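You operate a simulated robot arm through the tools that you are given. There is no shell and no other tool.

You run a simulated robot arm. Do the job below in one go: nothing can be reset, and whatever is moved stays where it is left.

TASK
Start a bouquet on the carousel: feed white, pink, yellow, purple, one stem each, in that order.
Fine: feed no more and bend no stem.

The check looks at the end state, three seconds after you hand in, the way a careful person would. Anything else that was tipped, shoved, dropped, spilled or broken makes it a failure.

THE ROBOT
A 7-joint arm with a two-finger parallel gripper, fixed in place. Base frame: the origin is on the floor under the middle of its stand, x ahead of it, y to its left, z up. Readings come in cm, degrees, newtons and seconds.
With the tool pointing down near the work surface it reaches from about 34 to 74 cm from the base axis. Its first joint turns from -143.0 to 143.0 degrees. Payload 3 kg.
The tool frame sits at the grasp point between the pads (the TCP): z along the fingers, y along the line on which they close. The tips reach 3 cm beyond it. Largest opening 9.4 cm; finger width 2.8, thickness 1; the body of the gripper, 5 by 9.6 cm, starts 5.5 cm behind the TCP.
Orientation is told as [roll, pitch, yaw] about the base's x, y, z axes, in that order, counted from this pose: with the fingers straight down and closing along the base's y, the tool's x points along the base's -x, its y along +y and its z along -z.

THE INTERFACE
- The arm moves only by the tool step_arm. Its argument "deltas" is a list of rows, each a list of 7 numbers: the shift along the tool's x, y, z in cm, then the turn, a rotation vector about the tool's x, y, z in degrees, then the closure in counts, from 0 (fully open) to 255 (shut). In form: [[tx, ty, tz, ax, ay, az, gripper], ...]. A call has 1 to 20 rows; each row is the pose to reach, as a shift and turn from the pose commanded when the call began, along the tool's axes at that moment. A row lasts 0.2 s, in which the tool goes at most 5 cm and 8.6 degrees; a call with a longer step from one row to the next is refused whole, and so is a gripper value outside its range. A pose out of reach is approached as far as the arm can. The call stops where the force on the tool passes 40 N (or 10 N more than at its start, if that is more) or the arm is blocked; 0.2 s more then pass. Each finger travels about 4.5 cm/s and halts on what it meets, pressing with about 26 N; the grip force reading is that of the motor and also rises with nothing between the fingers. The clock runs only during rows and for 0.2 s after the last one: add rows that repeat a pose to give the fingers time. It gives the time, the measured TCP pose, the force on the tool (base axes), the opening and the grip force at its end, in the units of the frame above (readings bear some noise), with the torque about the TCP (base axes, N m) and any sound that the robot's microphone picked up.
- Cameras (640 x 400 px; columns grow to the right, rows downward): "scene" is fixed at [40.05, -50, 124.7]; the picture's right is [1.00, 0.02, 0.00], its down [0.01, -0.44, -0.90] and it looks along [-0.02, 0.90, -0.44] (base axes); focal length 375 px, centre (320, 200). "wrist" rides on the gripper at [7.6, 1.4, -10.2] in the tool frame; the picture's right is [-0.18, 0.98, 0.00], its down [-0.75, -0.14, -0.64] and it looks along [-0.63, -0.12, 0.77] (tool axes); focal length 243 px, centre (320, 200). There is no depth. A picture from a camera that has moved, and an enlarged one, comes with that camera's place and axes in the base frame and with its lens.
- camera(camera): a new picture of that camera. No time passes.
- lift_body(by): moves the trunk up (or, below 0, down) by that many cm; the arm rides with it, the base frame stays. It gives what a move gives, with no picture.
- enlarge(camera, box): a new picture of the part [left, top, right, bottom] of that camera's present view, enlarged. No time passes.
- close_job(): hands the job in; it is judged then, once.

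Places have to be worked out from the pictures, the camera data and where the tool is seen. Open the gripper and draw the arm clear of the work before you hand the job in, unless the task says otherwise.

The tools are called after ">>>" by a JSON object that holds its "name" and its "arguments". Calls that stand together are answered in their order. step_arm: Moves the arm, as the interface text tells. Its arguments: {"type":"object","properties":{"deltas":{"type":"array","items":{"type":"array","items":{"type":"number"}}}},"required":["deltas"]} The other tools are called the same way: lift_body (by) moves the trunk up or down; camera (camera) takes a picture; enlarge (camera, box) takes an enlarged picture of a part of a camera's view; close_job () hands the job in.

At the start:

```text
time: 0.0
ee_pos: [25.57, 56.58, 90.07]
tool_rot: [-0.2, 0.1, 0.1]
ft_force: [-0.2, 0.3, -0.5]
moment: [-0.03, -0.02, -0.01]
finger_gap: 9.39
finger_force: 0.1
trunk travel left (down, up): [-5.0, 34.0]
```

scene: 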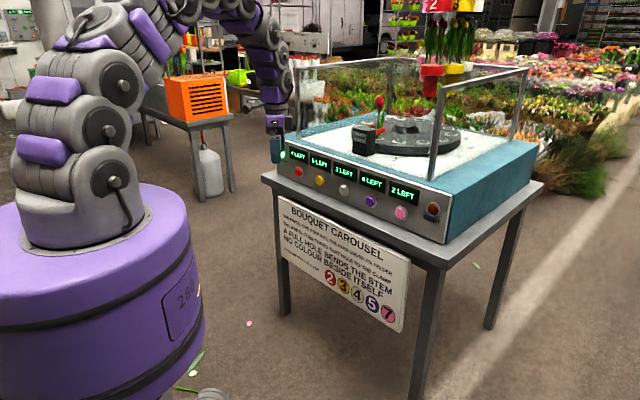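
wrist: 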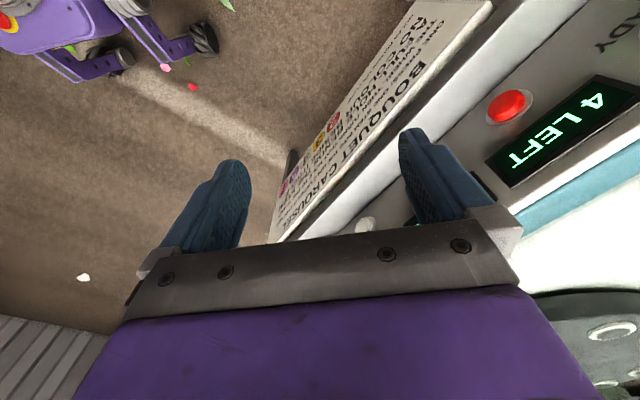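

I'll look closely at the machine's sign, panel and carousel before touching anything.

>>> {"name": "enlarge", "arguments": {"camera": "scene", "box": [270, 190, 420, 340]}}

>>> {"name": "enlarge", "arguments": {"camera": "scene", "box": [260, 130, 460, 255]}}

>>> {"name": "enlarge", "arguments": {"camera": "scene", "box": [300, 60, 500, 185]}}

```text
2.67 times, centred on (345, 265) of scene
camera zoom: at [40.05, -50.0, 124.7], right [1.0, 0.02, 0.0], down [0.01, -0.44, -0.9], along [-0.02, 0.9, -0.44], focal length 1000 px, centre (253, 27)
```

zoom: 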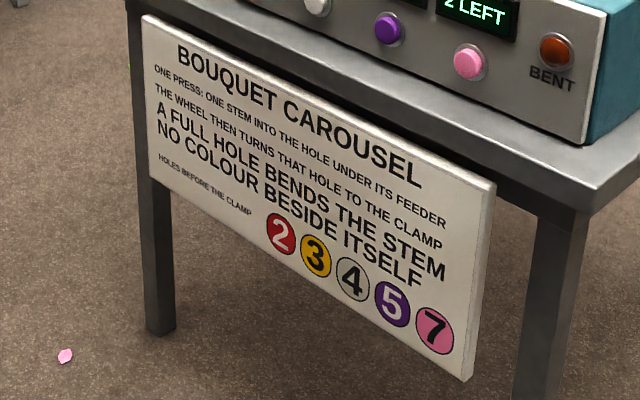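

```text
3.20 times, centred on (360, 192) of scene
camera zoom: at [40.05, -50.0, 124.7], right [1.0, 0.02, 0.0], down [0.01, -0.44, -0.9], along [-0.02, 0.9, -0.44], focal length 1200 px, centre (192, 224)
```

zoom: 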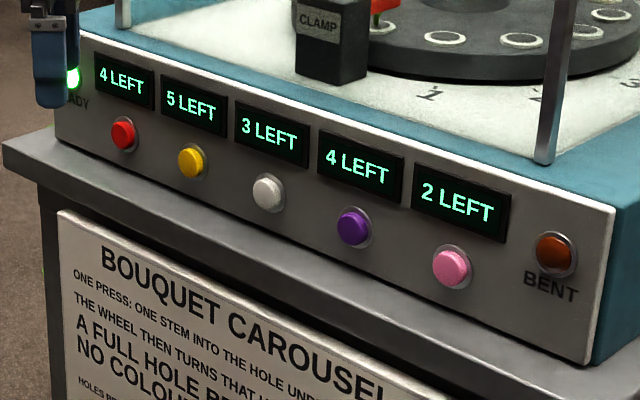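

```text
3.20 times, centred on (400, 122) of scene
camera zoom: at [40.05, -50.0, 124.7], right [1.0, 0.02, 0.0], down [0.01, -0.44, -0.9], along [-0.02, 0.9, -0.44], focal length 1200 px, centre (64, 448)
```

zoom: 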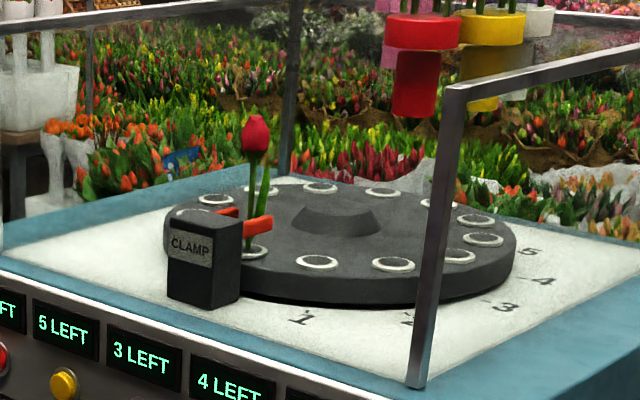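

The panel faces the base at about 45°, with the red button near (29.7, 74.9, 74.9) and a pitch of about 11 cm. Next I'll count the wheel's holes and look at the feeders and lamps, because a full hole would bend a stem.

>>> {"name": "enlarge", "arguments": {"camera": "scene", "box": [345, 105, 465, 180]}}

>>> {"name": "enlarge", "arguments": {"camera": "scene", "box": [380, 0, 508, 80]}}

>>> {"name": "enlarge", "arguments": {"camera": "scene", "box": [260, 130, 340, 180]}}

>>> {"name": "enlarge", "arguments": {"camera": "scene", "box": [330, 170, 458, 250]}}

>>> {"name": "enlarge", "arguments": {"camera": "scene", "box": [276, 255, 404, 335]}}

```text
5.33 times, centred on (405, 142) of scene
camera zoom: at [40.05, -50.0, 124.7], right [1.0, 0.02, 0.0], down [0.01, -0.44, -0.9], along [-0.02, 0.9, -0.44], focal length 2001 px, centre (-133, 507)
```

zoom: 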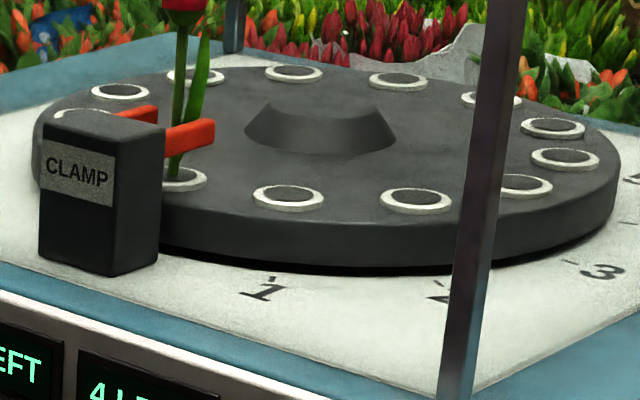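

```text
5.00 times, centred on (444, 40) of scene
camera zoom: at [40.05, -50.0, 124.7], right [1.0, 0.02, 0.0], down [0.01, -0.44, -0.9], along [-0.02, 0.9, -0.44], focal length 1876 px, centre (-300, 1000)
```

zoom: 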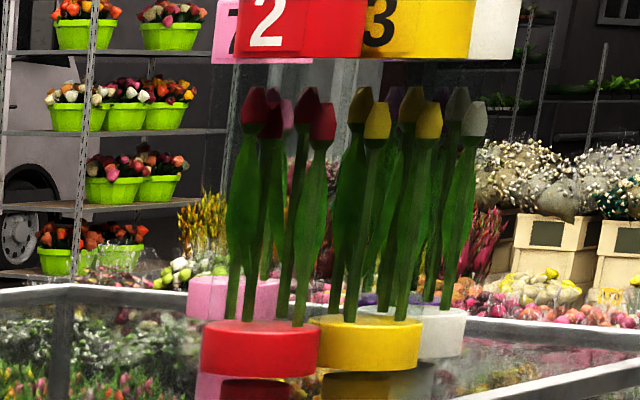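

```text
8.00 times, centred on (300, 155) of scene
camera zoom: at [40.05, -50.0, 124.7], right [1.0, 0.02, 0.0], down [0.01, -0.44, -0.9], along [-0.02, 0.9, -0.44], focal length 3001 px, centre (480, 560)
```

zoom: 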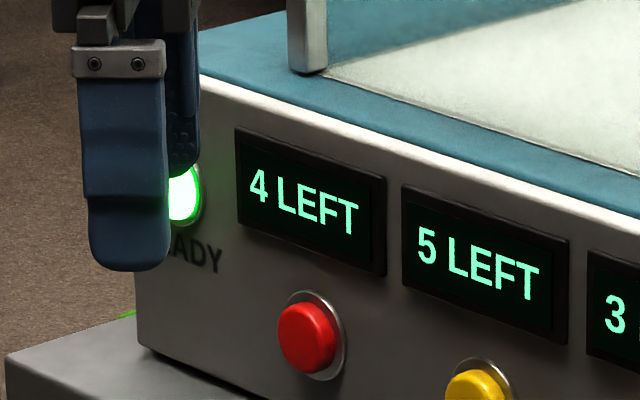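

```text
5.00 times, centred on (394, 210) of scene
camera zoom: at [40.05, -50.0, 124.7], right [1.0, 0.02, 0.0], down [0.01, -0.44, -0.9], along [-0.02, 0.9, -0.44], focal length 1876 px, centre (-50, 150)
```

zoom: 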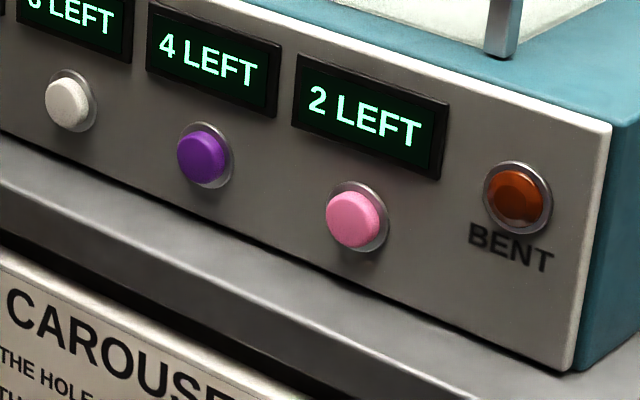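

```text
5.00 times, centred on (340, 295) of scene
camera zoom: at [40.05, -50.0, 124.7], right [1.0, 0.02, 0.0], down [0.01, -0.44, -0.9], along [-0.02, 0.9, -0.44], focal length 1876 px, centre (220, -275)
```

zoom: 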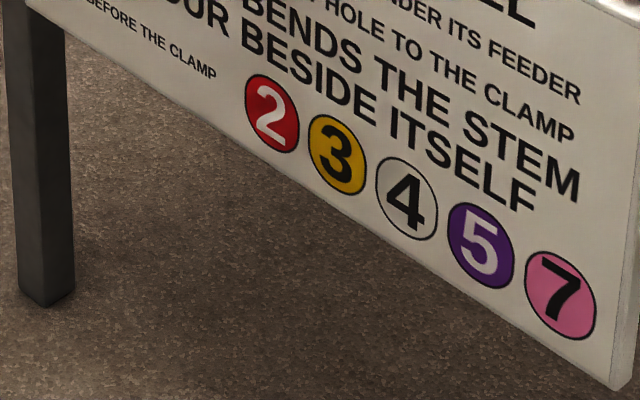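

I count at least 12 hole rings. Their spacing of about 27.7° suggests 13 holes, with one hidden behind the clamp. I'll turn the tool 45° toward the panel, shift sideways in free space and shut the fingers, so the wrist camera can confirm the count.

>>> {"name": "step_arm", "arguments": {"deltas": [[-1, -1, 0, 0, 0, -7.5, 80], [-2.5, -2.5, 0, 0, 0, -15, 160], [-4, -4, 0, 0, 0, -22.5, 255], [-5.5, -5.5, 0, 0, 0, -30, 255], [-7, -7, 0, 0, 0, -37.5, 255], [-8.5, -8.5, 0, 0, 0, -45, 255], [-8.5, -8.5, 0, 0, 0, -45, 255]]}}

>>> {"name": "camera", "arguments": {"camera": "wrist"}}

>>> {"name": "camera", "arguments": {"camera": "scene"}}

```text
time: 1.6
ee_pos: [34.02, 47.79, 90.13]
tool_rot: [0.1, -0.1, 45.1]
ft_force: [0.4, 0.6, -1.1]
moment: [0.01, 0.03, 0.0]
finger_gap: 0.0
finger_force: 25.9
trunk travel left (down, up): [-5.0, 34.0]
```

```text
taken
camera wrist: at [27.57, 43.3, 100.5], right [-0.57, 0.82, 0.0], down [0.63, 0.43, 0.64], along [0.53, 0.37, -0.77], focal length 243 px, centre (320, 200)
```

wrist: 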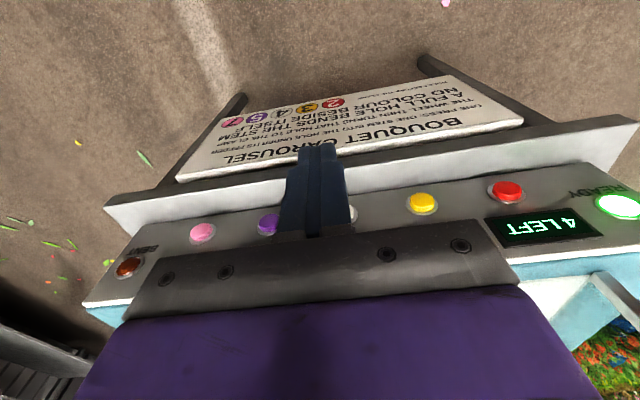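

```text
taken
```

scene: 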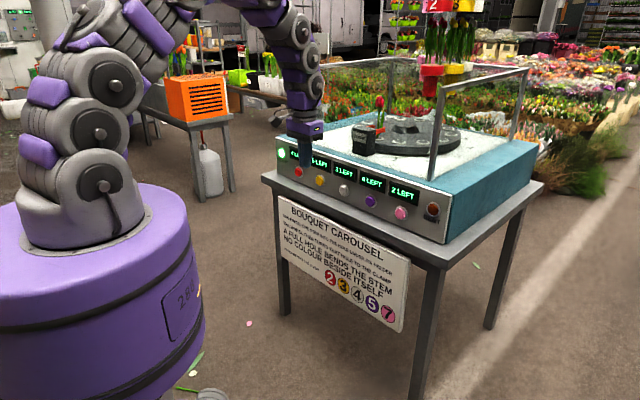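

The panel is vertical, about 74 cm out along the 45° direction, with the buttons at z ≈ 75. Offsets along the panel are red −32, yellow −21, white −10, purple 1 and pink 11.6. I'll tilt the tool to point straight at the panel while it is still in free air.

>>> {"name": "step_arm", "arguments": {"deltas": [[0, 0, 0, 0, -7.5, 0, 255], [0, 0, 0, 0, -15, 0, 255], [0, 0, 0, 0, -22.5, 0, 255], [0, 0, 0, 0, -30, 0, 255], [0, 0, 0, 0, -37.5, 0, 255], [0, 0, 0, 0, -45, 0, 255], [0, 0, 0, 0, -52.5, 0, 255], [0, 0, 0, 0, -60, 0, 255], [0, 0, 0, 0, -67.5, 0, 255], [0, 0, 0, 0, -75, 0, 255], [0, 0, 0, 0, -82.5, 0, 255], [0, 0, 0, 0, -90, 0, 255], [0, 0, 0, 0, -90, 0, 255]]}}

>>> {"name": "camera", "arguments": {"camera": "wrist"}}

>>> {"name": "camera", "arguments": {"camera": "scene"}}

```text
time: 4.4
ee_pos: [33.98, 47.88, 90.09]
tool_rot: [144.9, -89.8, -99.8]
ft_force: [-0.4, -0.6, -0.6]
moment: [0.0, 0.0, 0.01]
finger_gap: 0.01
finger_force: 26.4
trunk travel left (down, up): [-5.0, 34.0]
```

```text
taken
camera wrist: at [25.67, 41.61, 82.6], right [-0.7, 0.69, 0.19], down [-0.35, -0.56, 0.75], along [0.62, 0.46, 0.63], focal length 243 px, centre (320, 200)
```

wrist: 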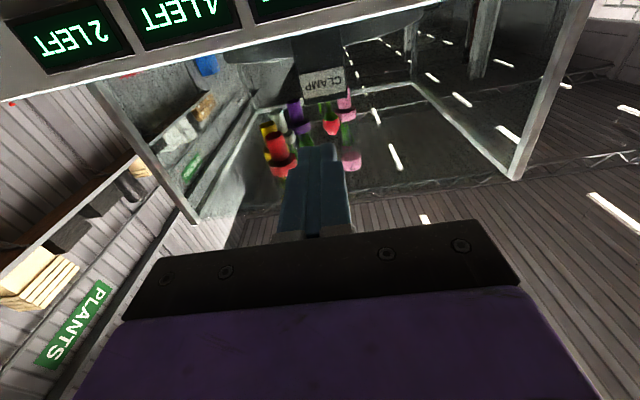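

```text
taken
```

scene: 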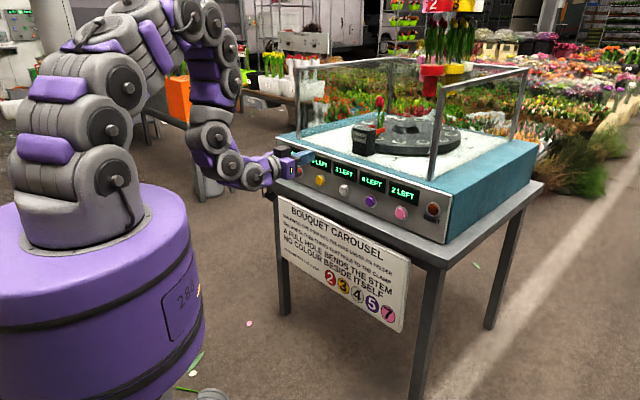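

The tool is now horizontal, facing the panel at about the white button's offset. I'll lower it 15 cm to button height, staying well short of the table edge.

>>> {"name": "step_arm", "arguments": {"deltas": [[3, 0, 0, 0, 0, 0, 255], [6, 0, 0, 0, 0, 0, 255], [9, 0, 0, 0, 0, 0, 255], [12, 0, 0, 0, 0, 0, 255], [15, 0, 0, 0, 0, 0, 255], [15, 0, 0, 0, 0, 0, 255]]}}

>>> {"name": "camera", "arguments": {"camera": "wrist"}}

>>> {"name": "enlarge", "arguments": {"camera": "scene", "box": [240, 120, 440, 245]}}

```text
time: 5.8
ee_pos: [34.0, 47.85, 75.08]
tool_rot: [104.8, -89.9, -59.7]
ft_force: [-0.2, -0.6, -0.2]
moment: [-0.04, 0.0, 0.0]
finger_gap: 0.03
finger_force: 26.3
trunk travel left (down, up): [-5.0, 34.0]
```

```text
taken
camera wrist: at [25.68, 41.58, 67.6], right [-0.7, 0.69, 0.19], down [-0.35, -0.56, 0.75], along [0.63, 0.46, 0.63], focal length 243 px, centre (320, 200)
```

wrist: 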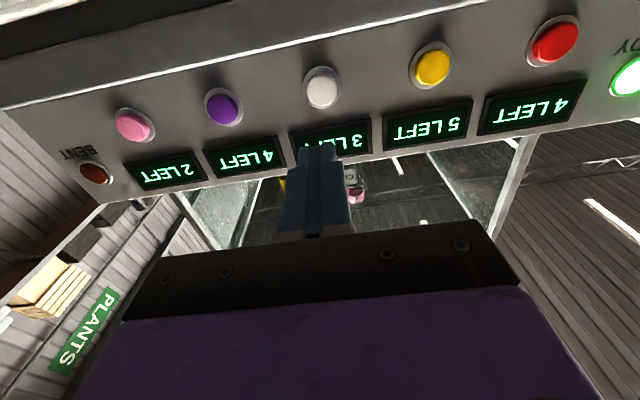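

```text
3.20 times, centred on (340, 182) of scene
camera zoom: at [40.05, -50.0, 124.7], right [1.0, 0.02, 0.0], down [0.01, -0.44, -0.9], along [-0.02, 0.9, -0.44], focal length 1200 px, centre (256, 256)
```

zoom: 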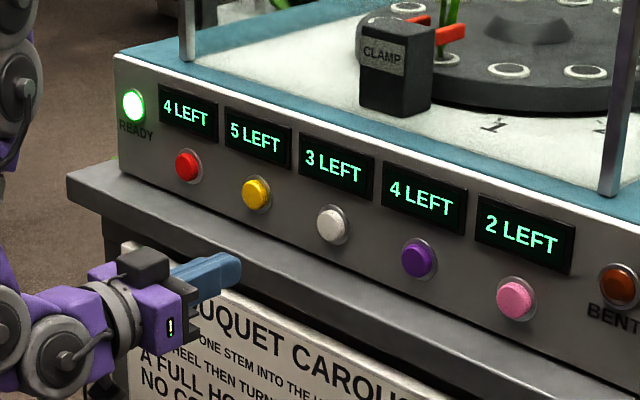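

Rays from the wrist camera put the white cap at offset −10.2, z ≈ 74.6, nearly straight ahead. I'll trim by those few millimetres and approach to about 2 cm short of it.

>>> {"name": "step_arm", "arguments": {"deltas": [[0.2, 0.2, 2.5, 0, 0, 0, 255], [0.5, 0.35, 5, 0, 0, 0, 255], [0.5, 0.35, 7.5, 0, 0, 0, 255], [0.5, 0.35, 9, 0, 0, 0, 255], [0.5, 0.35, 10.5, 0, 0, 0, 255], [0.5, 0.35, 10.5, 0, 0, 0, 255]]}}

>>> {"name": "camera", "arguments": {"camera": "wrist"}}

>>> {"name": "enlarge", "arguments": {"camera": "scene", "box": [290, 150, 390, 213]}}

```text
time: 7.2
ee_pos: [41.15, 55.44, 74.55]
tool_rot: [125.2, -89.9, -80.0]
ft_force: [-0.1, 0.0, -0.5]
moment: [-0.05, -0.02, -0.01]
finger_gap: 0.01
finger_force: 25.8
trunk travel left (down, up): [-5.0, 34.0]
```

```text
taken
camera wrist: at [32.92, 49.2, 67.04], right [-0.7, 0.69, 0.19], down [-0.35, -0.56, 0.75], along [0.63, 0.46, 0.63], focal length 243 px, centre (320, 200)
```

wrist: 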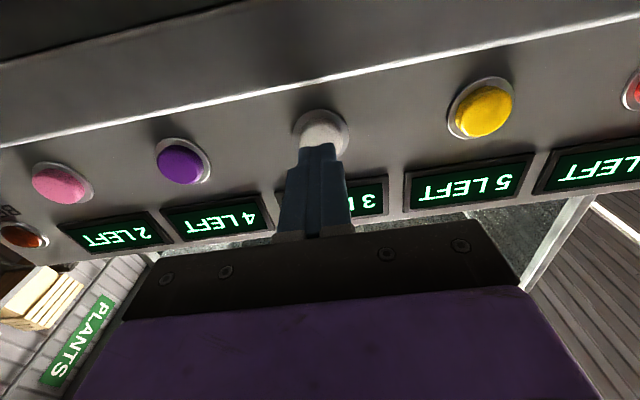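

```text
6.35 times, centred on (340, 182) of scene
camera zoom: at [40.05, -50.0, 124.7], right [1.0, 0.02, 0.0], down [0.01, -0.44, -0.9], along [-0.02, 0.9, -0.44], focal length 2382 px, centre (193, 318)
```

zoom: 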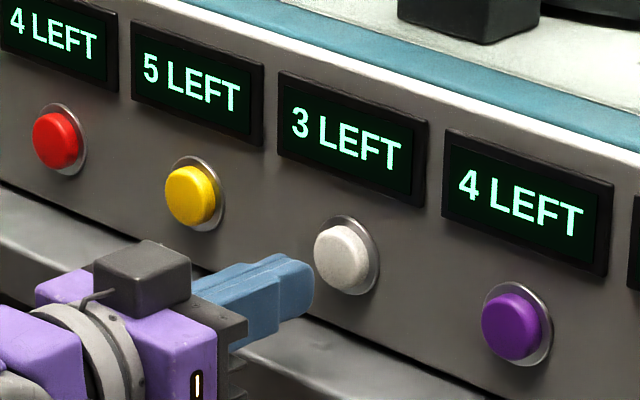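

The fingertips are lined up about 2 to 2.5 cm short of the white cap. I'll advance in small steps and watch the force and the microphone.

>>> {"name": "step_arm", "arguments": {"deltas": [[-0.1, 0, 0.5, 0, 0, 0, 255], [-0.1, 0, 1.0, 0, 0, 0, 255], [-0.1, 0, 1.3, 0, 0, 0, 255], [-0.1, 0, 1.6, 0, 0, 0, 255]]}}

>>> {"name": "enlarge", "arguments": {"camera": "scene", "box": [310, 160, 374, 200]}}

```text
time: 8.2
ee_pos: [42.22, 56.65, 74.77]
tool_rot: [91.5, -89.9, -46.4]
ft_force: [-0.9, -0.3, 0.8]
moment: [0.04, 0.02, -0.01]
finger_gap: 0.0
finger_force: 26.0
trunk travel left (down, up): [-5.0, 34.0]
```

```text
10.00 times, centred on (342, 180) of scene
camera zoom: at [40.05, -50.0, 124.7], right [1.0, 0.02, 0.0], down [0.01, -0.44, -0.9], along [-0.02, 0.9, -0.44], focal length 3751 px, centre (100, 400)
```

zoom: 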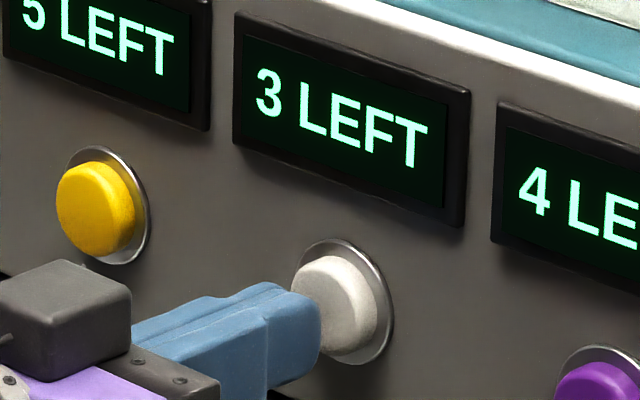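

The tips are about to touch the white cap. I'll creep forward in 2 mm steps.

>>> {"name": "step_arm", "arguments": {"deltas": [[0, 0, 0.2, 0, 0, 0, 255], [0, 0, 0.4, 0, 0, 0, 255], [0, 0, 0.6, 0, 0, 0, 255]]}}

>>> {"name": "enlarge", "arguments": {"camera": "scene", "box": [310, 160, 374, 200]}}

```text
time: 9.0
ee_pos: [42.81, 57.02, 74.75]
tool_rot: [125.5, -89.8, -80.4]
ft_force: [0.7, -0.5, -0.4]
moment: [0.02, -0.01, -0.01]
finger_gap: 0.02
finger_force: 25.4
trunk travel left (down, up): [-5.0, 34.0]
```

```text
10.00 times, centred on (342, 180) of scene
camera zoom: at [40.05, -50.0, 124.7], right [1.0, 0.02, 0.0], down [0.01, -0.44, -0.9], along [-0.02, 0.9, -0.44], focal length 3751 px, centre (100, 400)
```

zoom: 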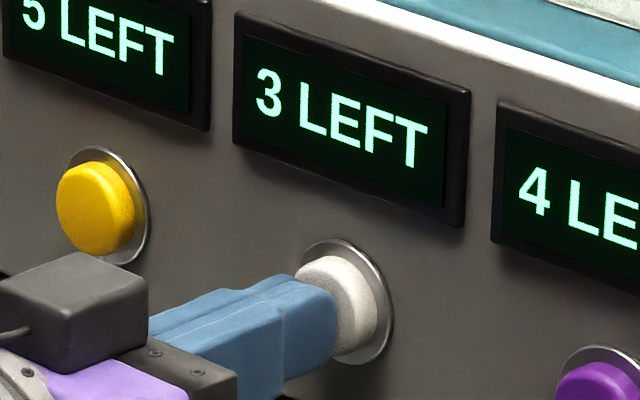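

There is still no contact force. I'll advance again in 2 mm steps.

>>> {"name": "step_arm", "arguments": {"deltas": [[0, 0, 0.2, 0, 0, 0, 255], [0, 0, 0.4, 0, 0, 0, 255]]}}

>>> {"name": "enlarge", "arguments": {"camera": "scene", "box": [310, 160, 374, 200]}}

```text
time: 9.6
ee_pos: [43.11, 57.36, 74.74]
tool_rot: [132.3, -89.8, -87.2]
ft_force: [-2.1, -1.2, 0.9]
moment: [0.01, 0.05, 0.01]
finger_gap: 0.0
finger_force: 26.0
trunk travel left (down, up): [-5.0, 34.0]
heard: click
```

```text
10.00 times, centred on (342, 180) of scene
camera zoom: at [40.05, -50.0, 124.7], right [1.0, 0.02, 0.0], down [0.01, -0.44, -0.9], along [-0.02, 0.9, -0.44], focal length 3751 px, centre (100, 400)
```

zoom: 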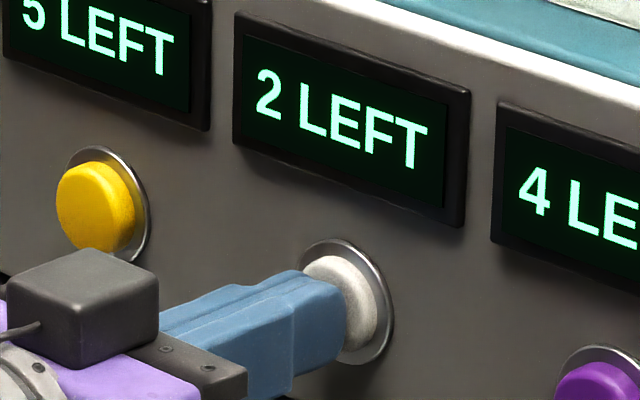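

There was a click and white now reads 2 LEFT, so one white stem has been fed. I'll back straight off the button and look at the wheel.

>>> {"name": "step_arm", "arguments": {"deltas": [[0, 0, -1.5, 0, 0, 0, 255], [0, 0, -4, 0, 0, 0, 255], [0, 0, -5, 0, 0, 0, 255], [0, 0, -5, 0, 0, 0, 255], [0, 0, -5, 0, 0, 0, 255]]}}

>>> {"name": "enlarge", "arguments": {"camera": "scene", "box": [265, 60, 505, 210]}}

>>> {"name": "enlarge", "arguments": {"camera": "scene", "box": [345, 85, 465, 180]}}

```text
time: 10.8
ee_pos: [39.35, 53.86, 74.64]
tool_rot: [113.3, -89.9, -68.4]
ft_force: [-1.0, -0.5, 0.1]
moment: [0.01, -0.03, 0.0]
finger_gap: 0.0
finger_force: 26.3
trunk travel left (down, up): [-5.0, 34.0]
```

```text
2.67 times, centred on (385, 135) of scene
camera zoom: at [40.05, -50.0, 124.7], right [1.0, 0.02, 0.0], down [0.01, -0.44, -0.9], along [-0.02, 0.9, -0.44], focal length 1000 px, centre (147, 373)
```

zoom: 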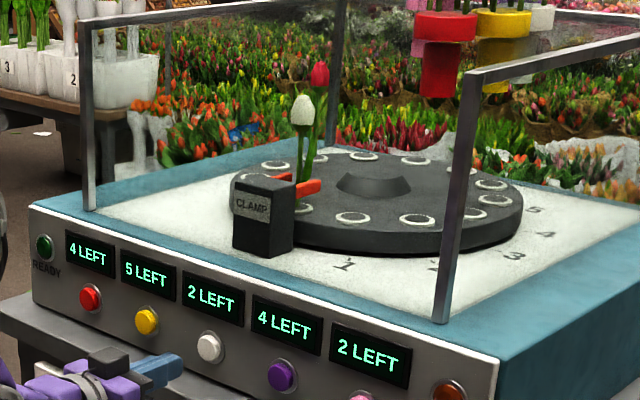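

```text
4.21 times, centred on (405, 132) of scene
camera zoom: at [40.05, -50.0, 124.7], right [1.0, 0.02, 0.0], down [0.01, -0.44, -0.9], along [-0.02, 0.9, -0.44], focal length 1580 px, centre (-38, 484)
```

zoom: 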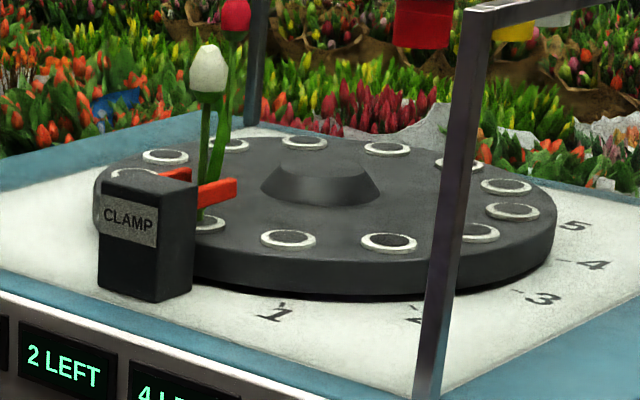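

White is at the clamp and red stands in ring 9, counting from the clamp (4 holes past it), so the wheel has 13 holes. Hole 7, under the pink feeder, is therefore empty. READY is still dark, so I'll move along the panel to the pink button while the machine finishes.

>>> {"name": "step_arm", "arguments": {"deltas": [[0, -3, 0, 0, 0, 0, 255], [0, -6, 0, 0, 0, 0, 255], [0, -9, 0, 0, 0, 0, 255], [0, -12, 0, 0, 0, 0, 255], [0, -15, 0, 0, 0, 0, 255], [0, -18, 0, 0, 0, 0, 255], [0, -20, 0, 0, 0, 0, 255], [0, -21.7, 0, 0, 0, 0, 255], [0, -21.7, 0, 0, 0, 0, 255]]}}

>>> {"name": "camera", "arguments": {"camera": "wrist"}}

>>> {"name": "enlarge", "arguments": {"camera": "scene", "box": [265, 90, 465, 240]}}

>>> {"name": "enlarge", "arguments": {"camera": "scene", "box": [345, 85, 465, 180]}}

```text
time: 12.8
ee_pos: [54.72, 38.5, 74.59]
tool_rot: [133.5, -89.8, -88.5]
ft_force: [0.3, -0.4, 0.5]
moment: [-0.01, 0.02, -0.01]
finger_gap: 0.01
finger_force: 25.5
trunk travel left (down, up): [-5.0, 34.0]
```

```text
taken
camera wrist: at [46.43, 32.18, 67.12], right [-0.7, 0.69, 0.19], down [-0.35, -0.56, 0.75], along [0.63, 0.46, 0.63], focal length 243 px, centre (320, 200)
```

wrist: 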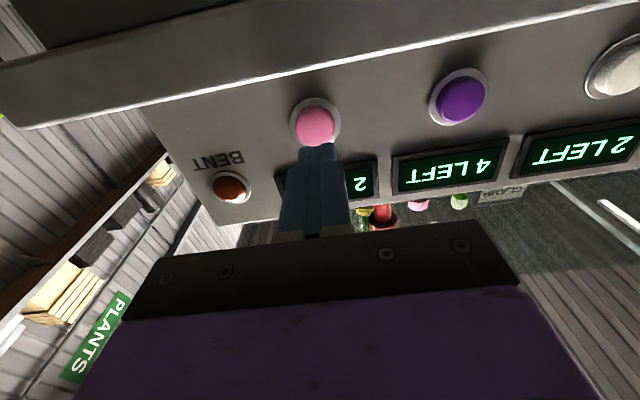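

```text
2.67 times, centred on (365, 165) of scene
camera zoom: at [40.05, -50.0, 124.7], right [1.0, 0.02, 0.0], down [0.01, -0.44, -0.9], along [-0.02, 0.9, -0.44], focal length 1000 px, centre (200, 293)
```

zoom: 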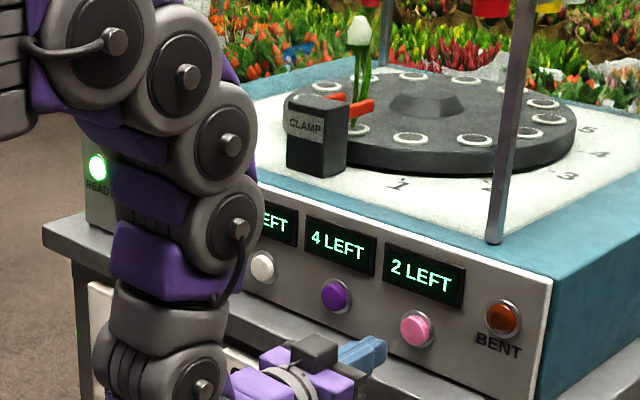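

```text
4.21 times, centred on (405, 132) of scene
camera zoom: at [40.05, -50.0, 124.7], right [1.0, 0.02, 0.0], down [0.01, -0.44, -0.9], along [-0.02, 0.9, -0.44], focal length 1580 px, centre (-38, 484)
```

zoom: 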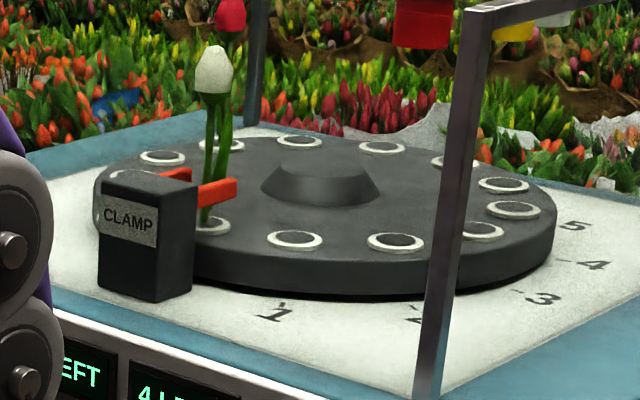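

READY is green again, red is in ring 9 and hole 7 is free. The pink cap is about 0.3 cm right of my line, so I'll trim and approach to 1 cm before the trigger point.

>>> {"name": "step_arm", "arguments": {"deltas": [[0, -0.25, 1, 0, 0, 0, 255], [0, -0.25, 2, 0, 0, 0, 255], [0, -0.25, 3, 0, 0, 0, 255], [0, -0.25, 3.6, 0, 0, 0, 255], [0, -0.25, 4.0, 0, 0, 0, 255], [0, -0.25, 4.0, 0, 0, 0, 255]]}}

>>> {"name": "enlarge", "arguments": {"camera": "scene", "box": [350, 175, 446, 235]}}

```text
time: 14.2
ee_pos: [57.81, 41.21, 74.65]
tool_rot: [119.9, -89.9, -74.8]
ft_force: [-0.1, -1.0, 0.0]
moment: [0.0, 0.06, 0.01]
finger_gap: 0.0
finger_force: 26.3
trunk travel left (down, up): [-5.0, 34.0]
```

```text
6.67 times, centred on (398, 205) of scene
camera zoom: at [40.05, -50.0, 124.7], right [1.0, 0.02, 0.0], down [0.01, -0.44, -0.9], along [-0.02, 0.9, -0.44], focal length 2501 px, centre (-200, 167)
```

zoom: 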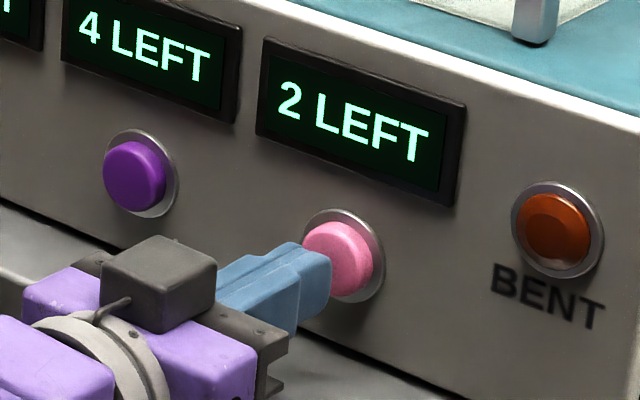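

The tips are just in front of the pink cap and aligned with it. I'll press in 2 mm steps.

>>> {"name": "step_arm", "arguments": {"deltas": [[0, 0, 0.2, 0, 0, 0, 255], [0, 0, 0.4, 0, 0, 0, 255], [0, 0, 0.6, 0, 0, 0, 255], [0, 0, 0.8, 0, 0, 0, 255]]}}

>>> {"name": "enlarge", "arguments": {"camera": "scene", "box": [350, 175, 446, 235]}}

```text
time: 15.2
ee_pos: [58.39, 41.76, 74.72]
tool_rot: [136.1, -89.8, -91.1]
ft_force: [-1.5, -1.1, 0.4]
moment: [0.08, -0.05, -0.03]
finger_gap: 0.0
finger_force: 26.5
trunk travel left (down, up): [-5.0, 34.0]
```

```text
6.67 times, centred on (398, 205) of scene
camera zoom: at [40.05, -50.0, 124.7], right [1.0, 0.02, 0.0], down [0.01, -0.44, -0.9], along [-0.02, 0.9, -0.44], focal length 2501 px, centre (-200, 167)
```

zoom: 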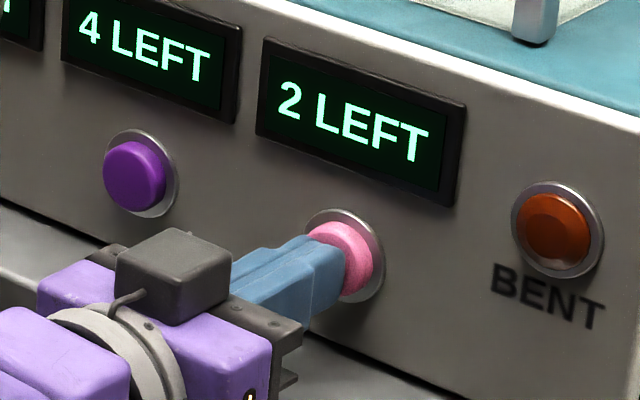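

There is light contact (about 2 N) but no click yet. I'll go forward another 2 to 4 mm.

>>> {"name": "step_arm", "arguments": {"deltas": [[0, 0, 0.2, 0, 0, 0, 255], [0, 0, 0.35, 0, 0, 0, 255]]}}

>>> {"name": "enlarge", "arguments": {"camera": "scene", "box": [350, 175, 446, 235]}}

```text
time: 15.8
ee_pos: [58.54, 41.91, 74.64]
tool_rot: [107.9, -89.9, -62.9]
ft_force: [-2.7, -2.0, 0.8]
moment: [0.02, 0.01, 0.03]
finger_gap: 0.0
finger_force: 26.0
trunk travel left (down, up): [-5.0, 34.0]
heard: click
```

```text
6.67 times, centred on (398, 205) of scene
camera zoom: at [40.05, -50.0, 124.7], right [1.0, 0.02, 0.0], down [0.01, -0.44, -0.9], along [-0.02, 0.9, -0.44], focal length 2501 px, centre (-200, 167)
```

zoom: 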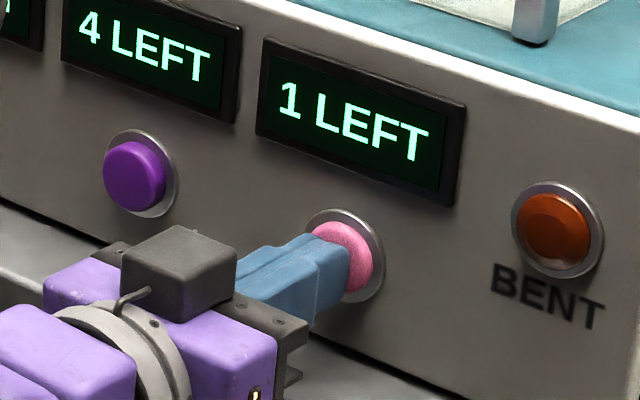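

It clicked and pink went to 1 LEFT, with BENT still dark. I'll back straight off and watch the wheel.

>>> {"name": "step_arm", "arguments": {"deltas": [[0, 0, -1.5, 0, 0, 0, 255], [0, 0, -4, 0, 0, 0, 255], [0, 0, -5.1, 0, 0, 0, 255], [0, 0, -5.1, 0, 0, 0, 255], [0, 0, -5.1, 0, 0, 0, 255], [0, 0, -5.1, 0, 0, 0, 255], [0, 0, -5.1, 0, 0, 0, 255], [0, 0, -5.1, 0, 0, 0, 255], [0, 0, -5.1, 0, 0, 0, 255], [0, 0, -5.1, 0, 0, 0, 255]]}}

>>> {"name": "enlarge", "arguments": {"camera": "scene", "box": [265, 90, 465, 240]}}

>>> {"name": "enlarge", "arguments": {"camera": "scene", "box": [345, 85, 465, 180]}}

```text
time: 18.0
ee_pos: [55.13, 38.42, 74.53]
tool_rot: [119.7, -89.9, -74.5]
ft_force: [-0.2, -0.6, 0.1]
moment: [0.0, 0.01, 0.0]
finger_gap: 0.0
finger_force: 25.6
trunk travel left (down, up): [-5.0, 34.0]
```

```text
2.67 times, centred on (365, 165) of scene
camera zoom: at [40.05, -50.0, 124.7], right [1.0, 0.02, 0.0], down [0.01, -0.44, -0.9], along [-0.02, 0.9, -0.44], focal length 1000 px, centre (200, 293)
```

zoom: 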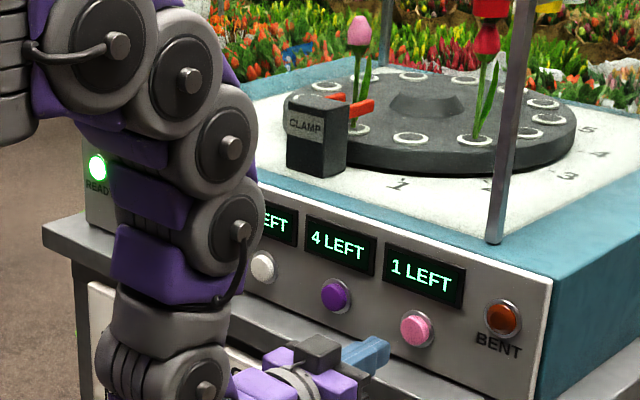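

```text
4.21 times, centred on (405, 132) of scene
camera zoom: at [40.05, -50.0, 124.7], right [1.0, 0.02, 0.0], down [0.01, -0.44, -0.9], along [-0.02, 0.9, -0.44], focal length 1580 px, centre (-38, 484)
```

zoom: 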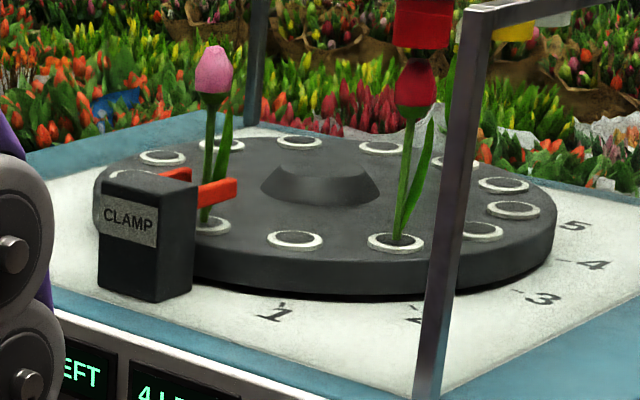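

READY is green, pink is at the clamp and red is in hole 2, which confirms 13 holes. Hole 3, under yellow, is empty. I'll move left along the panel to the yellow button.

>>> {"name": "step_arm", "arguments": {"deltas": [[0, 2.5, 0, 0, 0, 0, 255], [0, 5.5, 0, 0, 0, 0, 255], [0, 8.5, 0, 0, 0, 0, 255], [0, 11.5, 0, 0, 0, 0, 255], [0, 14.5, 0, 0, 0, 0, 255], [0, 17.5, 0, 0, 0, 0, 255], [0, 20.5, 0, 0, 0, 0, 255], [0, 23.5, 0, 0, 0, 0, 255], [0, 26.5, 0, 0, 0, 0, 255], [0, 29.5, 0, 0, 0, 0, 255], [0, 31.5, 0, 0, 0, 0, 255], [0, 32.8, 0, 0, 0, 0, 255], [0, 32.8, 0, 0, 0, 0, 255]]}}

>>> {"name": "camera", "arguments": {"camera": "wrist"}}

>>> {"name": "enlarge", "arguments": {"camera": "scene", "box": [265, 90, 465, 240]}}

>>> {"name": "enlarge", "arguments": {"camera": "scene", "box": [385, 60, 485, 180]}}

```text
time: 20.8
ee_pos: [31.76, 61.48, 74.62]
tool_rot: [114.0, -89.9, -69.2]
ft_force: [-0.2, 0.9, 0.2]
moment: [0.0, 0.0, 0.04]
finger_gap: 0.0
finger_force: 26.3
trunk travel left (down, up): [-5.0, 34.0]
```

```text
taken
camera wrist: at [23.45, 55.25, 67.16], right [-0.7, 0.69, 0.19], down [-0.35, -0.56, 0.75], along [0.63, 0.46, 0.63], focal length 243 px, centre (320, 200)
```

wrist: 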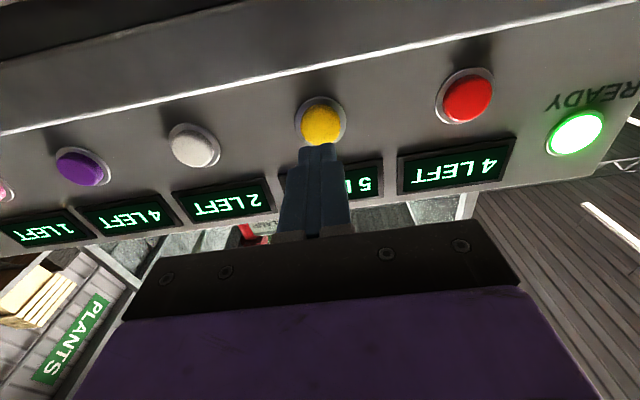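

```text
2.67 times, centred on (365, 165) of scene
camera zoom: at [40.05, -50.0, 124.7], right [1.0, 0.02, 0.0], down [0.01, -0.44, -0.9], along [-0.02, 0.9, -0.44], focal length 1000 px, centre (200, 293)
```

zoom: 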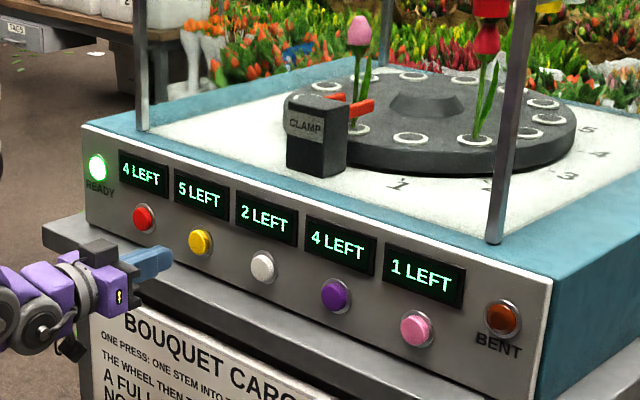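

```text
3.33 times, centred on (435, 120) of scene
camera zoom: at [40.05, -50.0, 124.7], right [1.0, 0.02, 0.0], down [0.01, -0.44, -0.9], along [-0.02, 0.9, -0.44], focal length 1250 px, centre (-63, 467)
```

zoom: 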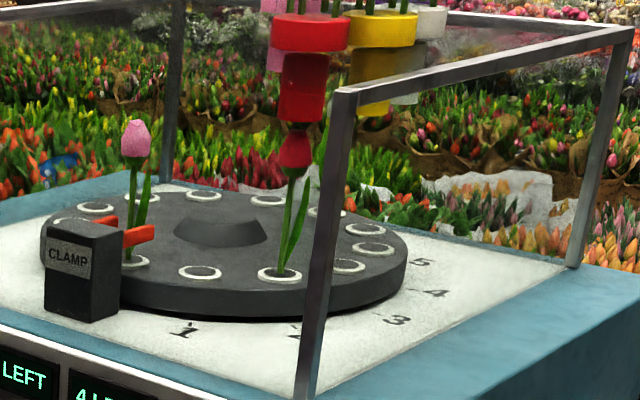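

READY is green, hole 3 is empty, and the yellow cap is dead ahead within about 0.2 cm. I'll approach to just before contact.

>>> {"name": "step_arm", "arguments": {"deltas": [[0, 0.15, 1, 0, 0, 0, 255], [0, 0.15, 2, 0, 0, 0, 255], [0, 0.15, 3, 0, 0, 0, 255], [0, 0.15, 3.6, 0, 0, 0, 255], [0, 0.15, 4.2, 0, 0, 0, 255], [0, 0.15, 4.2, 0, 0, 0, 255]]}}

>>> {"name": "enlarge", "arguments": {"camera": "scene", "box": [275, 150, 371, 210]}}

```text
time: 22.2
ee_pos: [34.64, 64.59, 74.63]
tool_rot: [110.4, -89.9, -65.5]
ft_force: [0.3, 0.3, -0.7]
moment: [-0.02, -0.01, -0.02]
finger_gap: 0.0
finger_force: 25.5
trunk travel left (down, up): [-5.0, 34.0]
```

```text
6.67 times, centred on (323, 180) of scene
camera zoom: at [40.05, -50.0, 124.7], right [1.0, 0.02, 0.0], down [0.01, -0.44, -0.9], along [-0.02, 0.9, -0.44], focal length 2501 px, centre (300, 333)
```

zoom: 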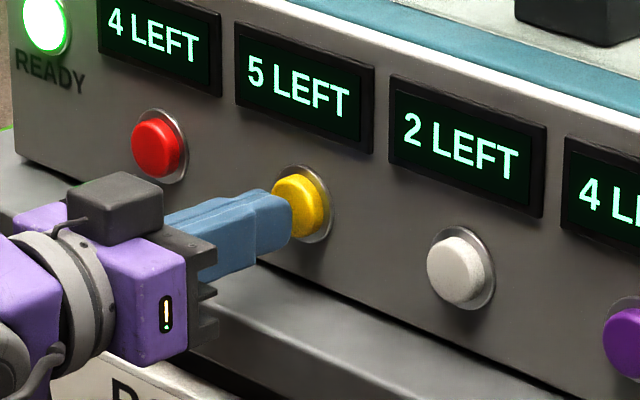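

The tips are right at the yellow cap with READY lit. I'll press in 2 mm steps.

>>> {"name": "step_arm", "arguments": {"deltas": [[0, 0, 0.2, 0, 0, 0, 255], [0, 0, 0.4, 0, 0, 0, 255], [0, 0, 0.6, 0, 0, 0, 255]]}}

>>> {"name": "enlarge", "arguments": {"camera": "scene", "box": [275, 150, 371, 210]}}

```text
time: 23.0
ee_pos: [35.1, 64.94, 74.68]
tool_rot: [113.0, -89.9, -68.1]
ft_force: [-0.9, -0.7, -0.3]
moment: [-0.04, 0.01, -0.01]
finger_gap: 0.0
finger_force: 25.5
trunk travel left (down, up): [-5.0, 34.0]
```

```text
6.67 times, centred on (323, 180) of scene
camera zoom: at [40.05, -50.0, 124.7], right [1.0, 0.02, 0.0], down [0.01, -0.44, -0.9], along [-0.02, 0.9, -0.44], focal length 2501 px, centre (300, 333)
```

zoom: 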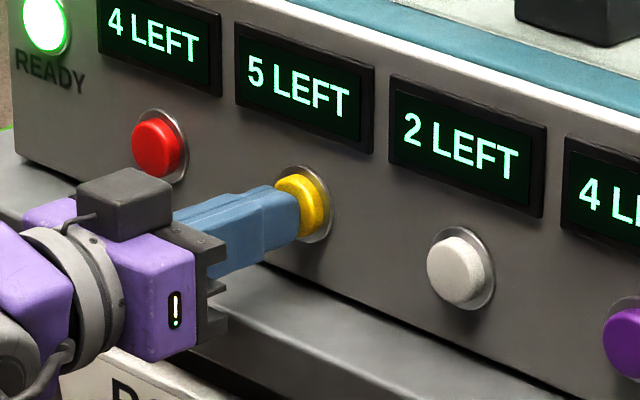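

There is contact but no click yet. I'll go forward 2 to 4 mm more.

>>> {"name": "step_arm", "arguments": {"deltas": [[0, 0, 0.2, 0, 0, 0, 255], [0, 0, 0.4, 0, 0, 0, 255]]}}

>>> {"name": "enlarge", "arguments": {"camera": "scene", "box": [275, 150, 371, 210]}}

```text
time: 23.6
ee_pos: [35.18, 65.21, 74.77]
tool_rot: [105.9, -89.9, -60.8]
ft_force: [-2.9, -2.3, -1.4]
moment: [0.02, 0.02, -0.02]
finger_gap: 0.0
finger_force: 26.1
trunk travel left (down, up): [-5.0, 34.0]
heard: click
```

```text
6.67 times, centred on (323, 180) of scene
camera zoom: at [40.05, -50.0, 124.7], right [1.0, 0.02, 0.0], down [0.01, -0.44, -0.9], along [-0.02, 0.9, -0.44], focal length 2501 px, centre (300, 333)
```

zoom: 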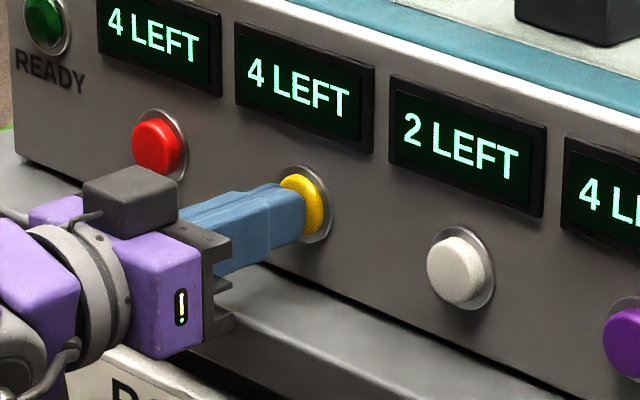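

It clicked and yellow went from 5 to 4 LEFT. I'll back off and let the wheel turn.

>>> {"name": "step_arm", "arguments": {"deltas": [[0, 0, -1.5, 0, 0, 0, 255], [0, 0, -4, 0, 0, 0, 255], [0, 0, -5.1, 0, 0, 0, 255], [0, 0, -5.1, 0, 0, 0, 255], [0, 0, -5.1, 0, 0, 0, 255], [0, 0, -5.1, 0, 0, 0, 255], [0, 0, -5.1, 0, 0, 0, 255], [0, 0, -5.1, 0, 0, 0, 255], [0, 0, -5.1, 0, 0, 0, 255], [0, 0, -5.1, 0, 0, 0, 255]]}}

>>> {"name": "enlarge", "arguments": {"camera": "scene", "box": [265, 90, 465, 240]}}

>>> {"name": "enlarge", "arguments": {"camera": "scene", "box": [345, 85, 465, 180]}}

```text
time: 25.8
ee_pos: [31.69, 61.72, 74.84]
tool_rot: [121.1, -89.9, -76.0]
ft_force: [0.4, -0.8, -0.4]
moment: [-0.01, -0.04, 0.0]
finger_gap: 0.0
finger_force: 26.3
trunk travel left (down, up): [-5.0, 34.0]
```

```text
2.67 times, centred on (365, 165) of scene
camera zoom: at [40.05, -50.0, 124.7], right [1.0, 0.02, 0.0], down [0.01, -0.44, -0.9], along [-0.02, 0.9, -0.44], focal length 1000 px, centre (200, 293)
```

zoom: 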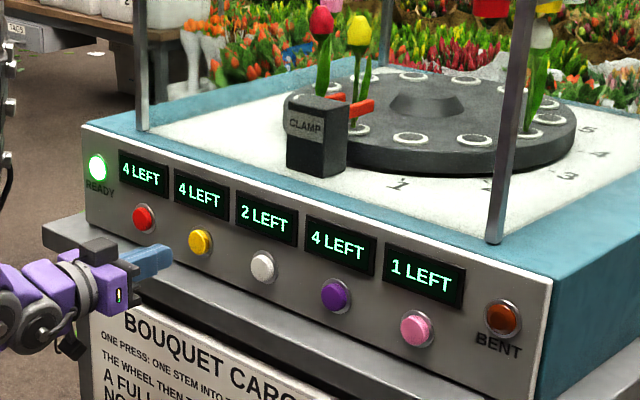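

```text
4.21 times, centred on (405, 132) of scene
camera zoom: at [40.05, -50.0, 124.7], right [1.0, 0.02, 0.0], down [0.01, -0.44, -0.9], along [-0.02, 0.9, -0.44], focal length 1580 px, centre (-38, 484)
```

zoom: 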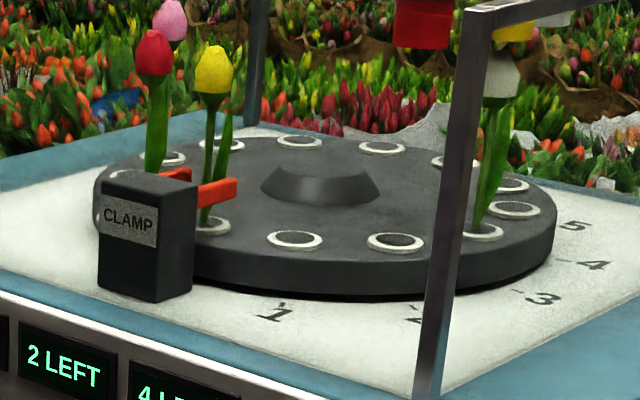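

Yellow is at the clamp, with white in hole 3, pink in 10 and red in 12. Hole 5, under purple, is empty and READY is green. I'll move along to the purple button at offset ≈ 0.8.

>>> {"name": "step_arm", "arguments": {"deltas": [[0, -3, 0, 0, 0, 0, 255], [0, -6, 0, 0, 0, 0, 255], [0, -9, 0, 0, 0, 0, 255], [0, -12, 0, 0, 0, 0, 255], [0, -15, 0, 0, 0, 0, 255], [0, -18, 0, 0, 0, 0, 255], [0.1, -20.5, 0, 0, 0, 0, 255], [0.15, -22, 0, 0, 0, 0, 255], [0.15, -22, 0, 0, 0, 0, 255]]}}

>>> {"name": "camera", "arguments": {"camera": "wrist"}}

>>> {"name": "enlarge", "arguments": {"camera": "scene", "box": [265, 90, 465, 240]}}

```text
time: 27.8
ee_pos: [47.37, 46.03, 74.7]
tool_rot: [119.1, -89.9, -74.2]
ft_force: [0.8, 0.0, -0.4]
moment: [0.01, 0.0, 0.03]
finger_gap: 0.01
finger_force: 26.3
trunk travel left (down, up): [-5.0, 34.0]
```

```text
taken
camera wrist: at [39.02, 39.85, 67.11], right [-0.7, 0.69, 0.19], down [-0.35, -0.56, 0.75], along [0.63, 0.46, 0.63], focal length 243 px, centre (320, 200)
```

wrist: 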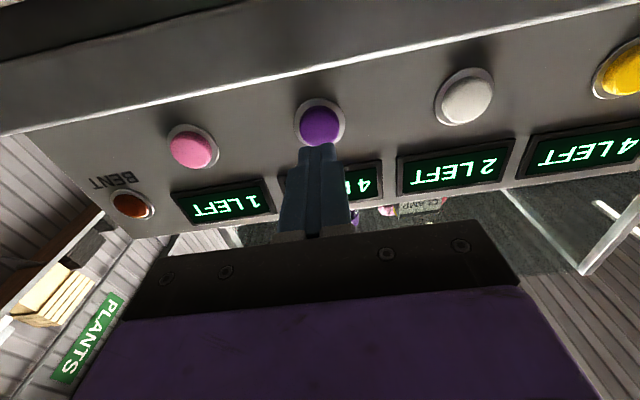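

```text
2.67 times, centred on (365, 165) of scene
camera zoom: at [40.05, -50.0, 124.7], right [1.0, 0.02, 0.0], down [0.01, -0.44, -0.9], along [-0.02, 0.9, -0.44], focal length 1000 px, centre (200, 293)
```

zoom: 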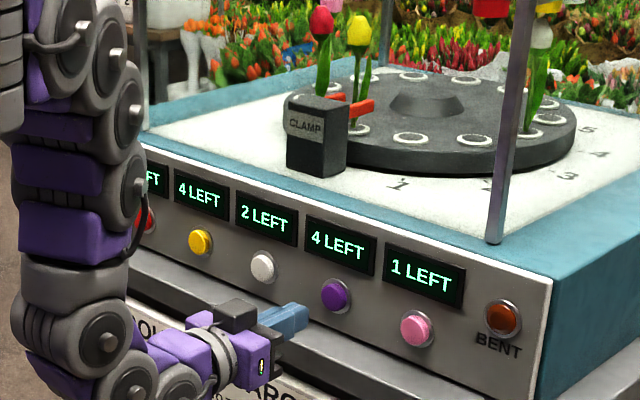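

The purple cap is dead ahead, and READY was green in the last full view. I'll approach to just short of contact.

>>> {"name": "step_arm", "arguments": {"deltas": [[0, 0, 1, 0, 0, 0, 255], [0, 0, 2, 0, 0, 0, 255], [0, 0, 3, 0, 0, 0, 255], [0, 0, 3.6, 0, 0, 0, 255], [0, 0, 4.1, 0, 0, 0, 255], [0, 0, 4.1, 0, 0, 0, 255]]}}

>>> {"name": "enlarge", "arguments": {"camera": "scene", "box": [325, 165, 421, 225]}}

>>> {"name": "enlarge", "arguments": {"camera": "scene", "box": [345, 85, 465, 180]}}

```text
time: 29.2
ee_pos: [50.24, 48.99, 74.55]
tool_rot: [121.3, -89.8, -76.5]
ft_force: [-0.2, 0.9, -0.2]
moment: [0.0, 0.01, 0.04]
finger_gap: 0.0
finger_force: 26.2
trunk travel left (down, up): [-5.0, 34.0]
```

```text
6.67 times, centred on (373, 195) of scene
camera zoom: at [40.05, -50.0, 124.7], right [1.0, 0.02, 0.0], down [0.01, -0.44, -0.9], along [-0.02, 0.9, -0.44], focal length 2501 px, centre (-33, 233)
```

zoom: 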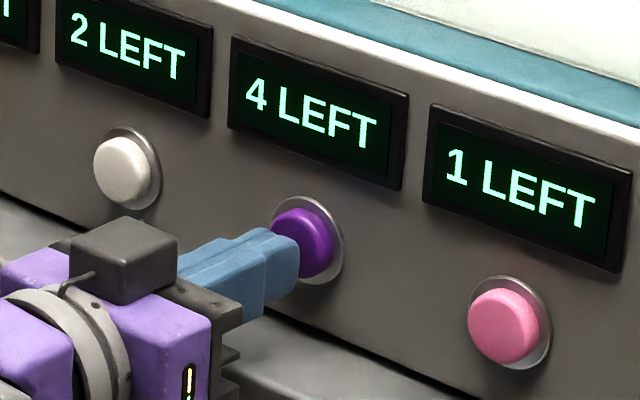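

```text
4.21 times, centred on (405, 132) of scene
camera zoom: at [40.05, -50.0, 124.7], right [1.0, 0.02, 0.0], down [0.01, -0.44, -0.9], along [-0.02, 0.9, -0.44], focal length 1580 px, centre (-38, 484)
```

zoom: 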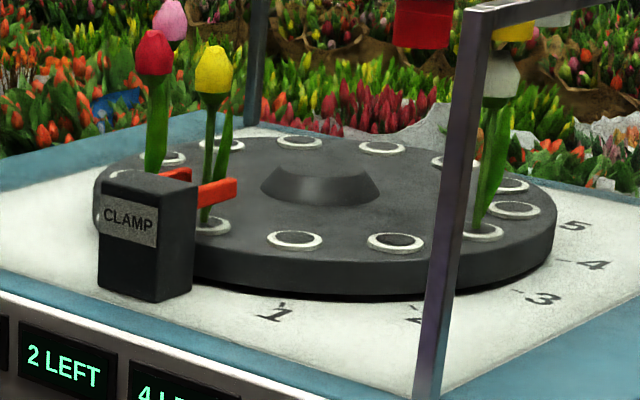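

The wheel is still and hole 5 is empty. I'll press purple in 2 mm steps.

>>> {"name": "step_arm", "arguments": {"deltas": [[0, 0, 0.2, 0, 0, 0, 255], [0, 0, 0.4, 0, 0, 0, 255], [0, 0, 0.6, 0, 0, 0, 255], [0, 0, 0.8, 0, 0, 0, 255]]}}

>>> {"name": "enlarge", "arguments": {"camera": "scene", "box": [325, 165, 421, 225]}}

```text
time: 30.2
ee_pos: [50.85, 49.67, 74.46]
tool_rot: [80.3, -89.9, -35.1]
ft_force: [-2.2, -1.1, -0.3]
moment: [-0.01, 0.01, -0.02]
finger_gap: 0.0
finger_force: 25.9
trunk travel left (down, up): [-5.0, 34.0]
heard: click
```

```text
6.67 times, centred on (373, 195) of scene
camera zoom: at [40.05, -50.0, 124.7], right [1.0, 0.02, 0.0], down [0.01, -0.44, -0.9], along [-0.02, 0.9, -0.44], focal length 2501 px, centre (-33, 233)
```

zoom: 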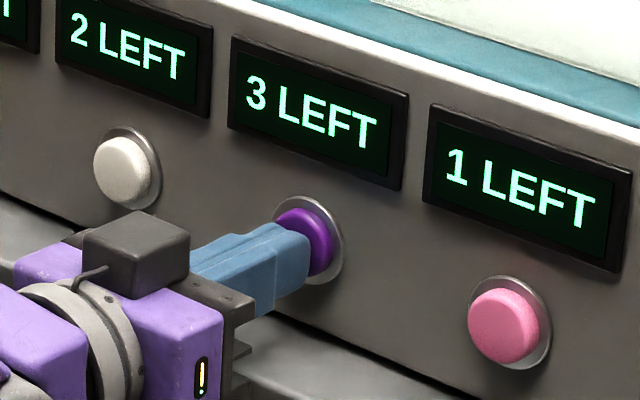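

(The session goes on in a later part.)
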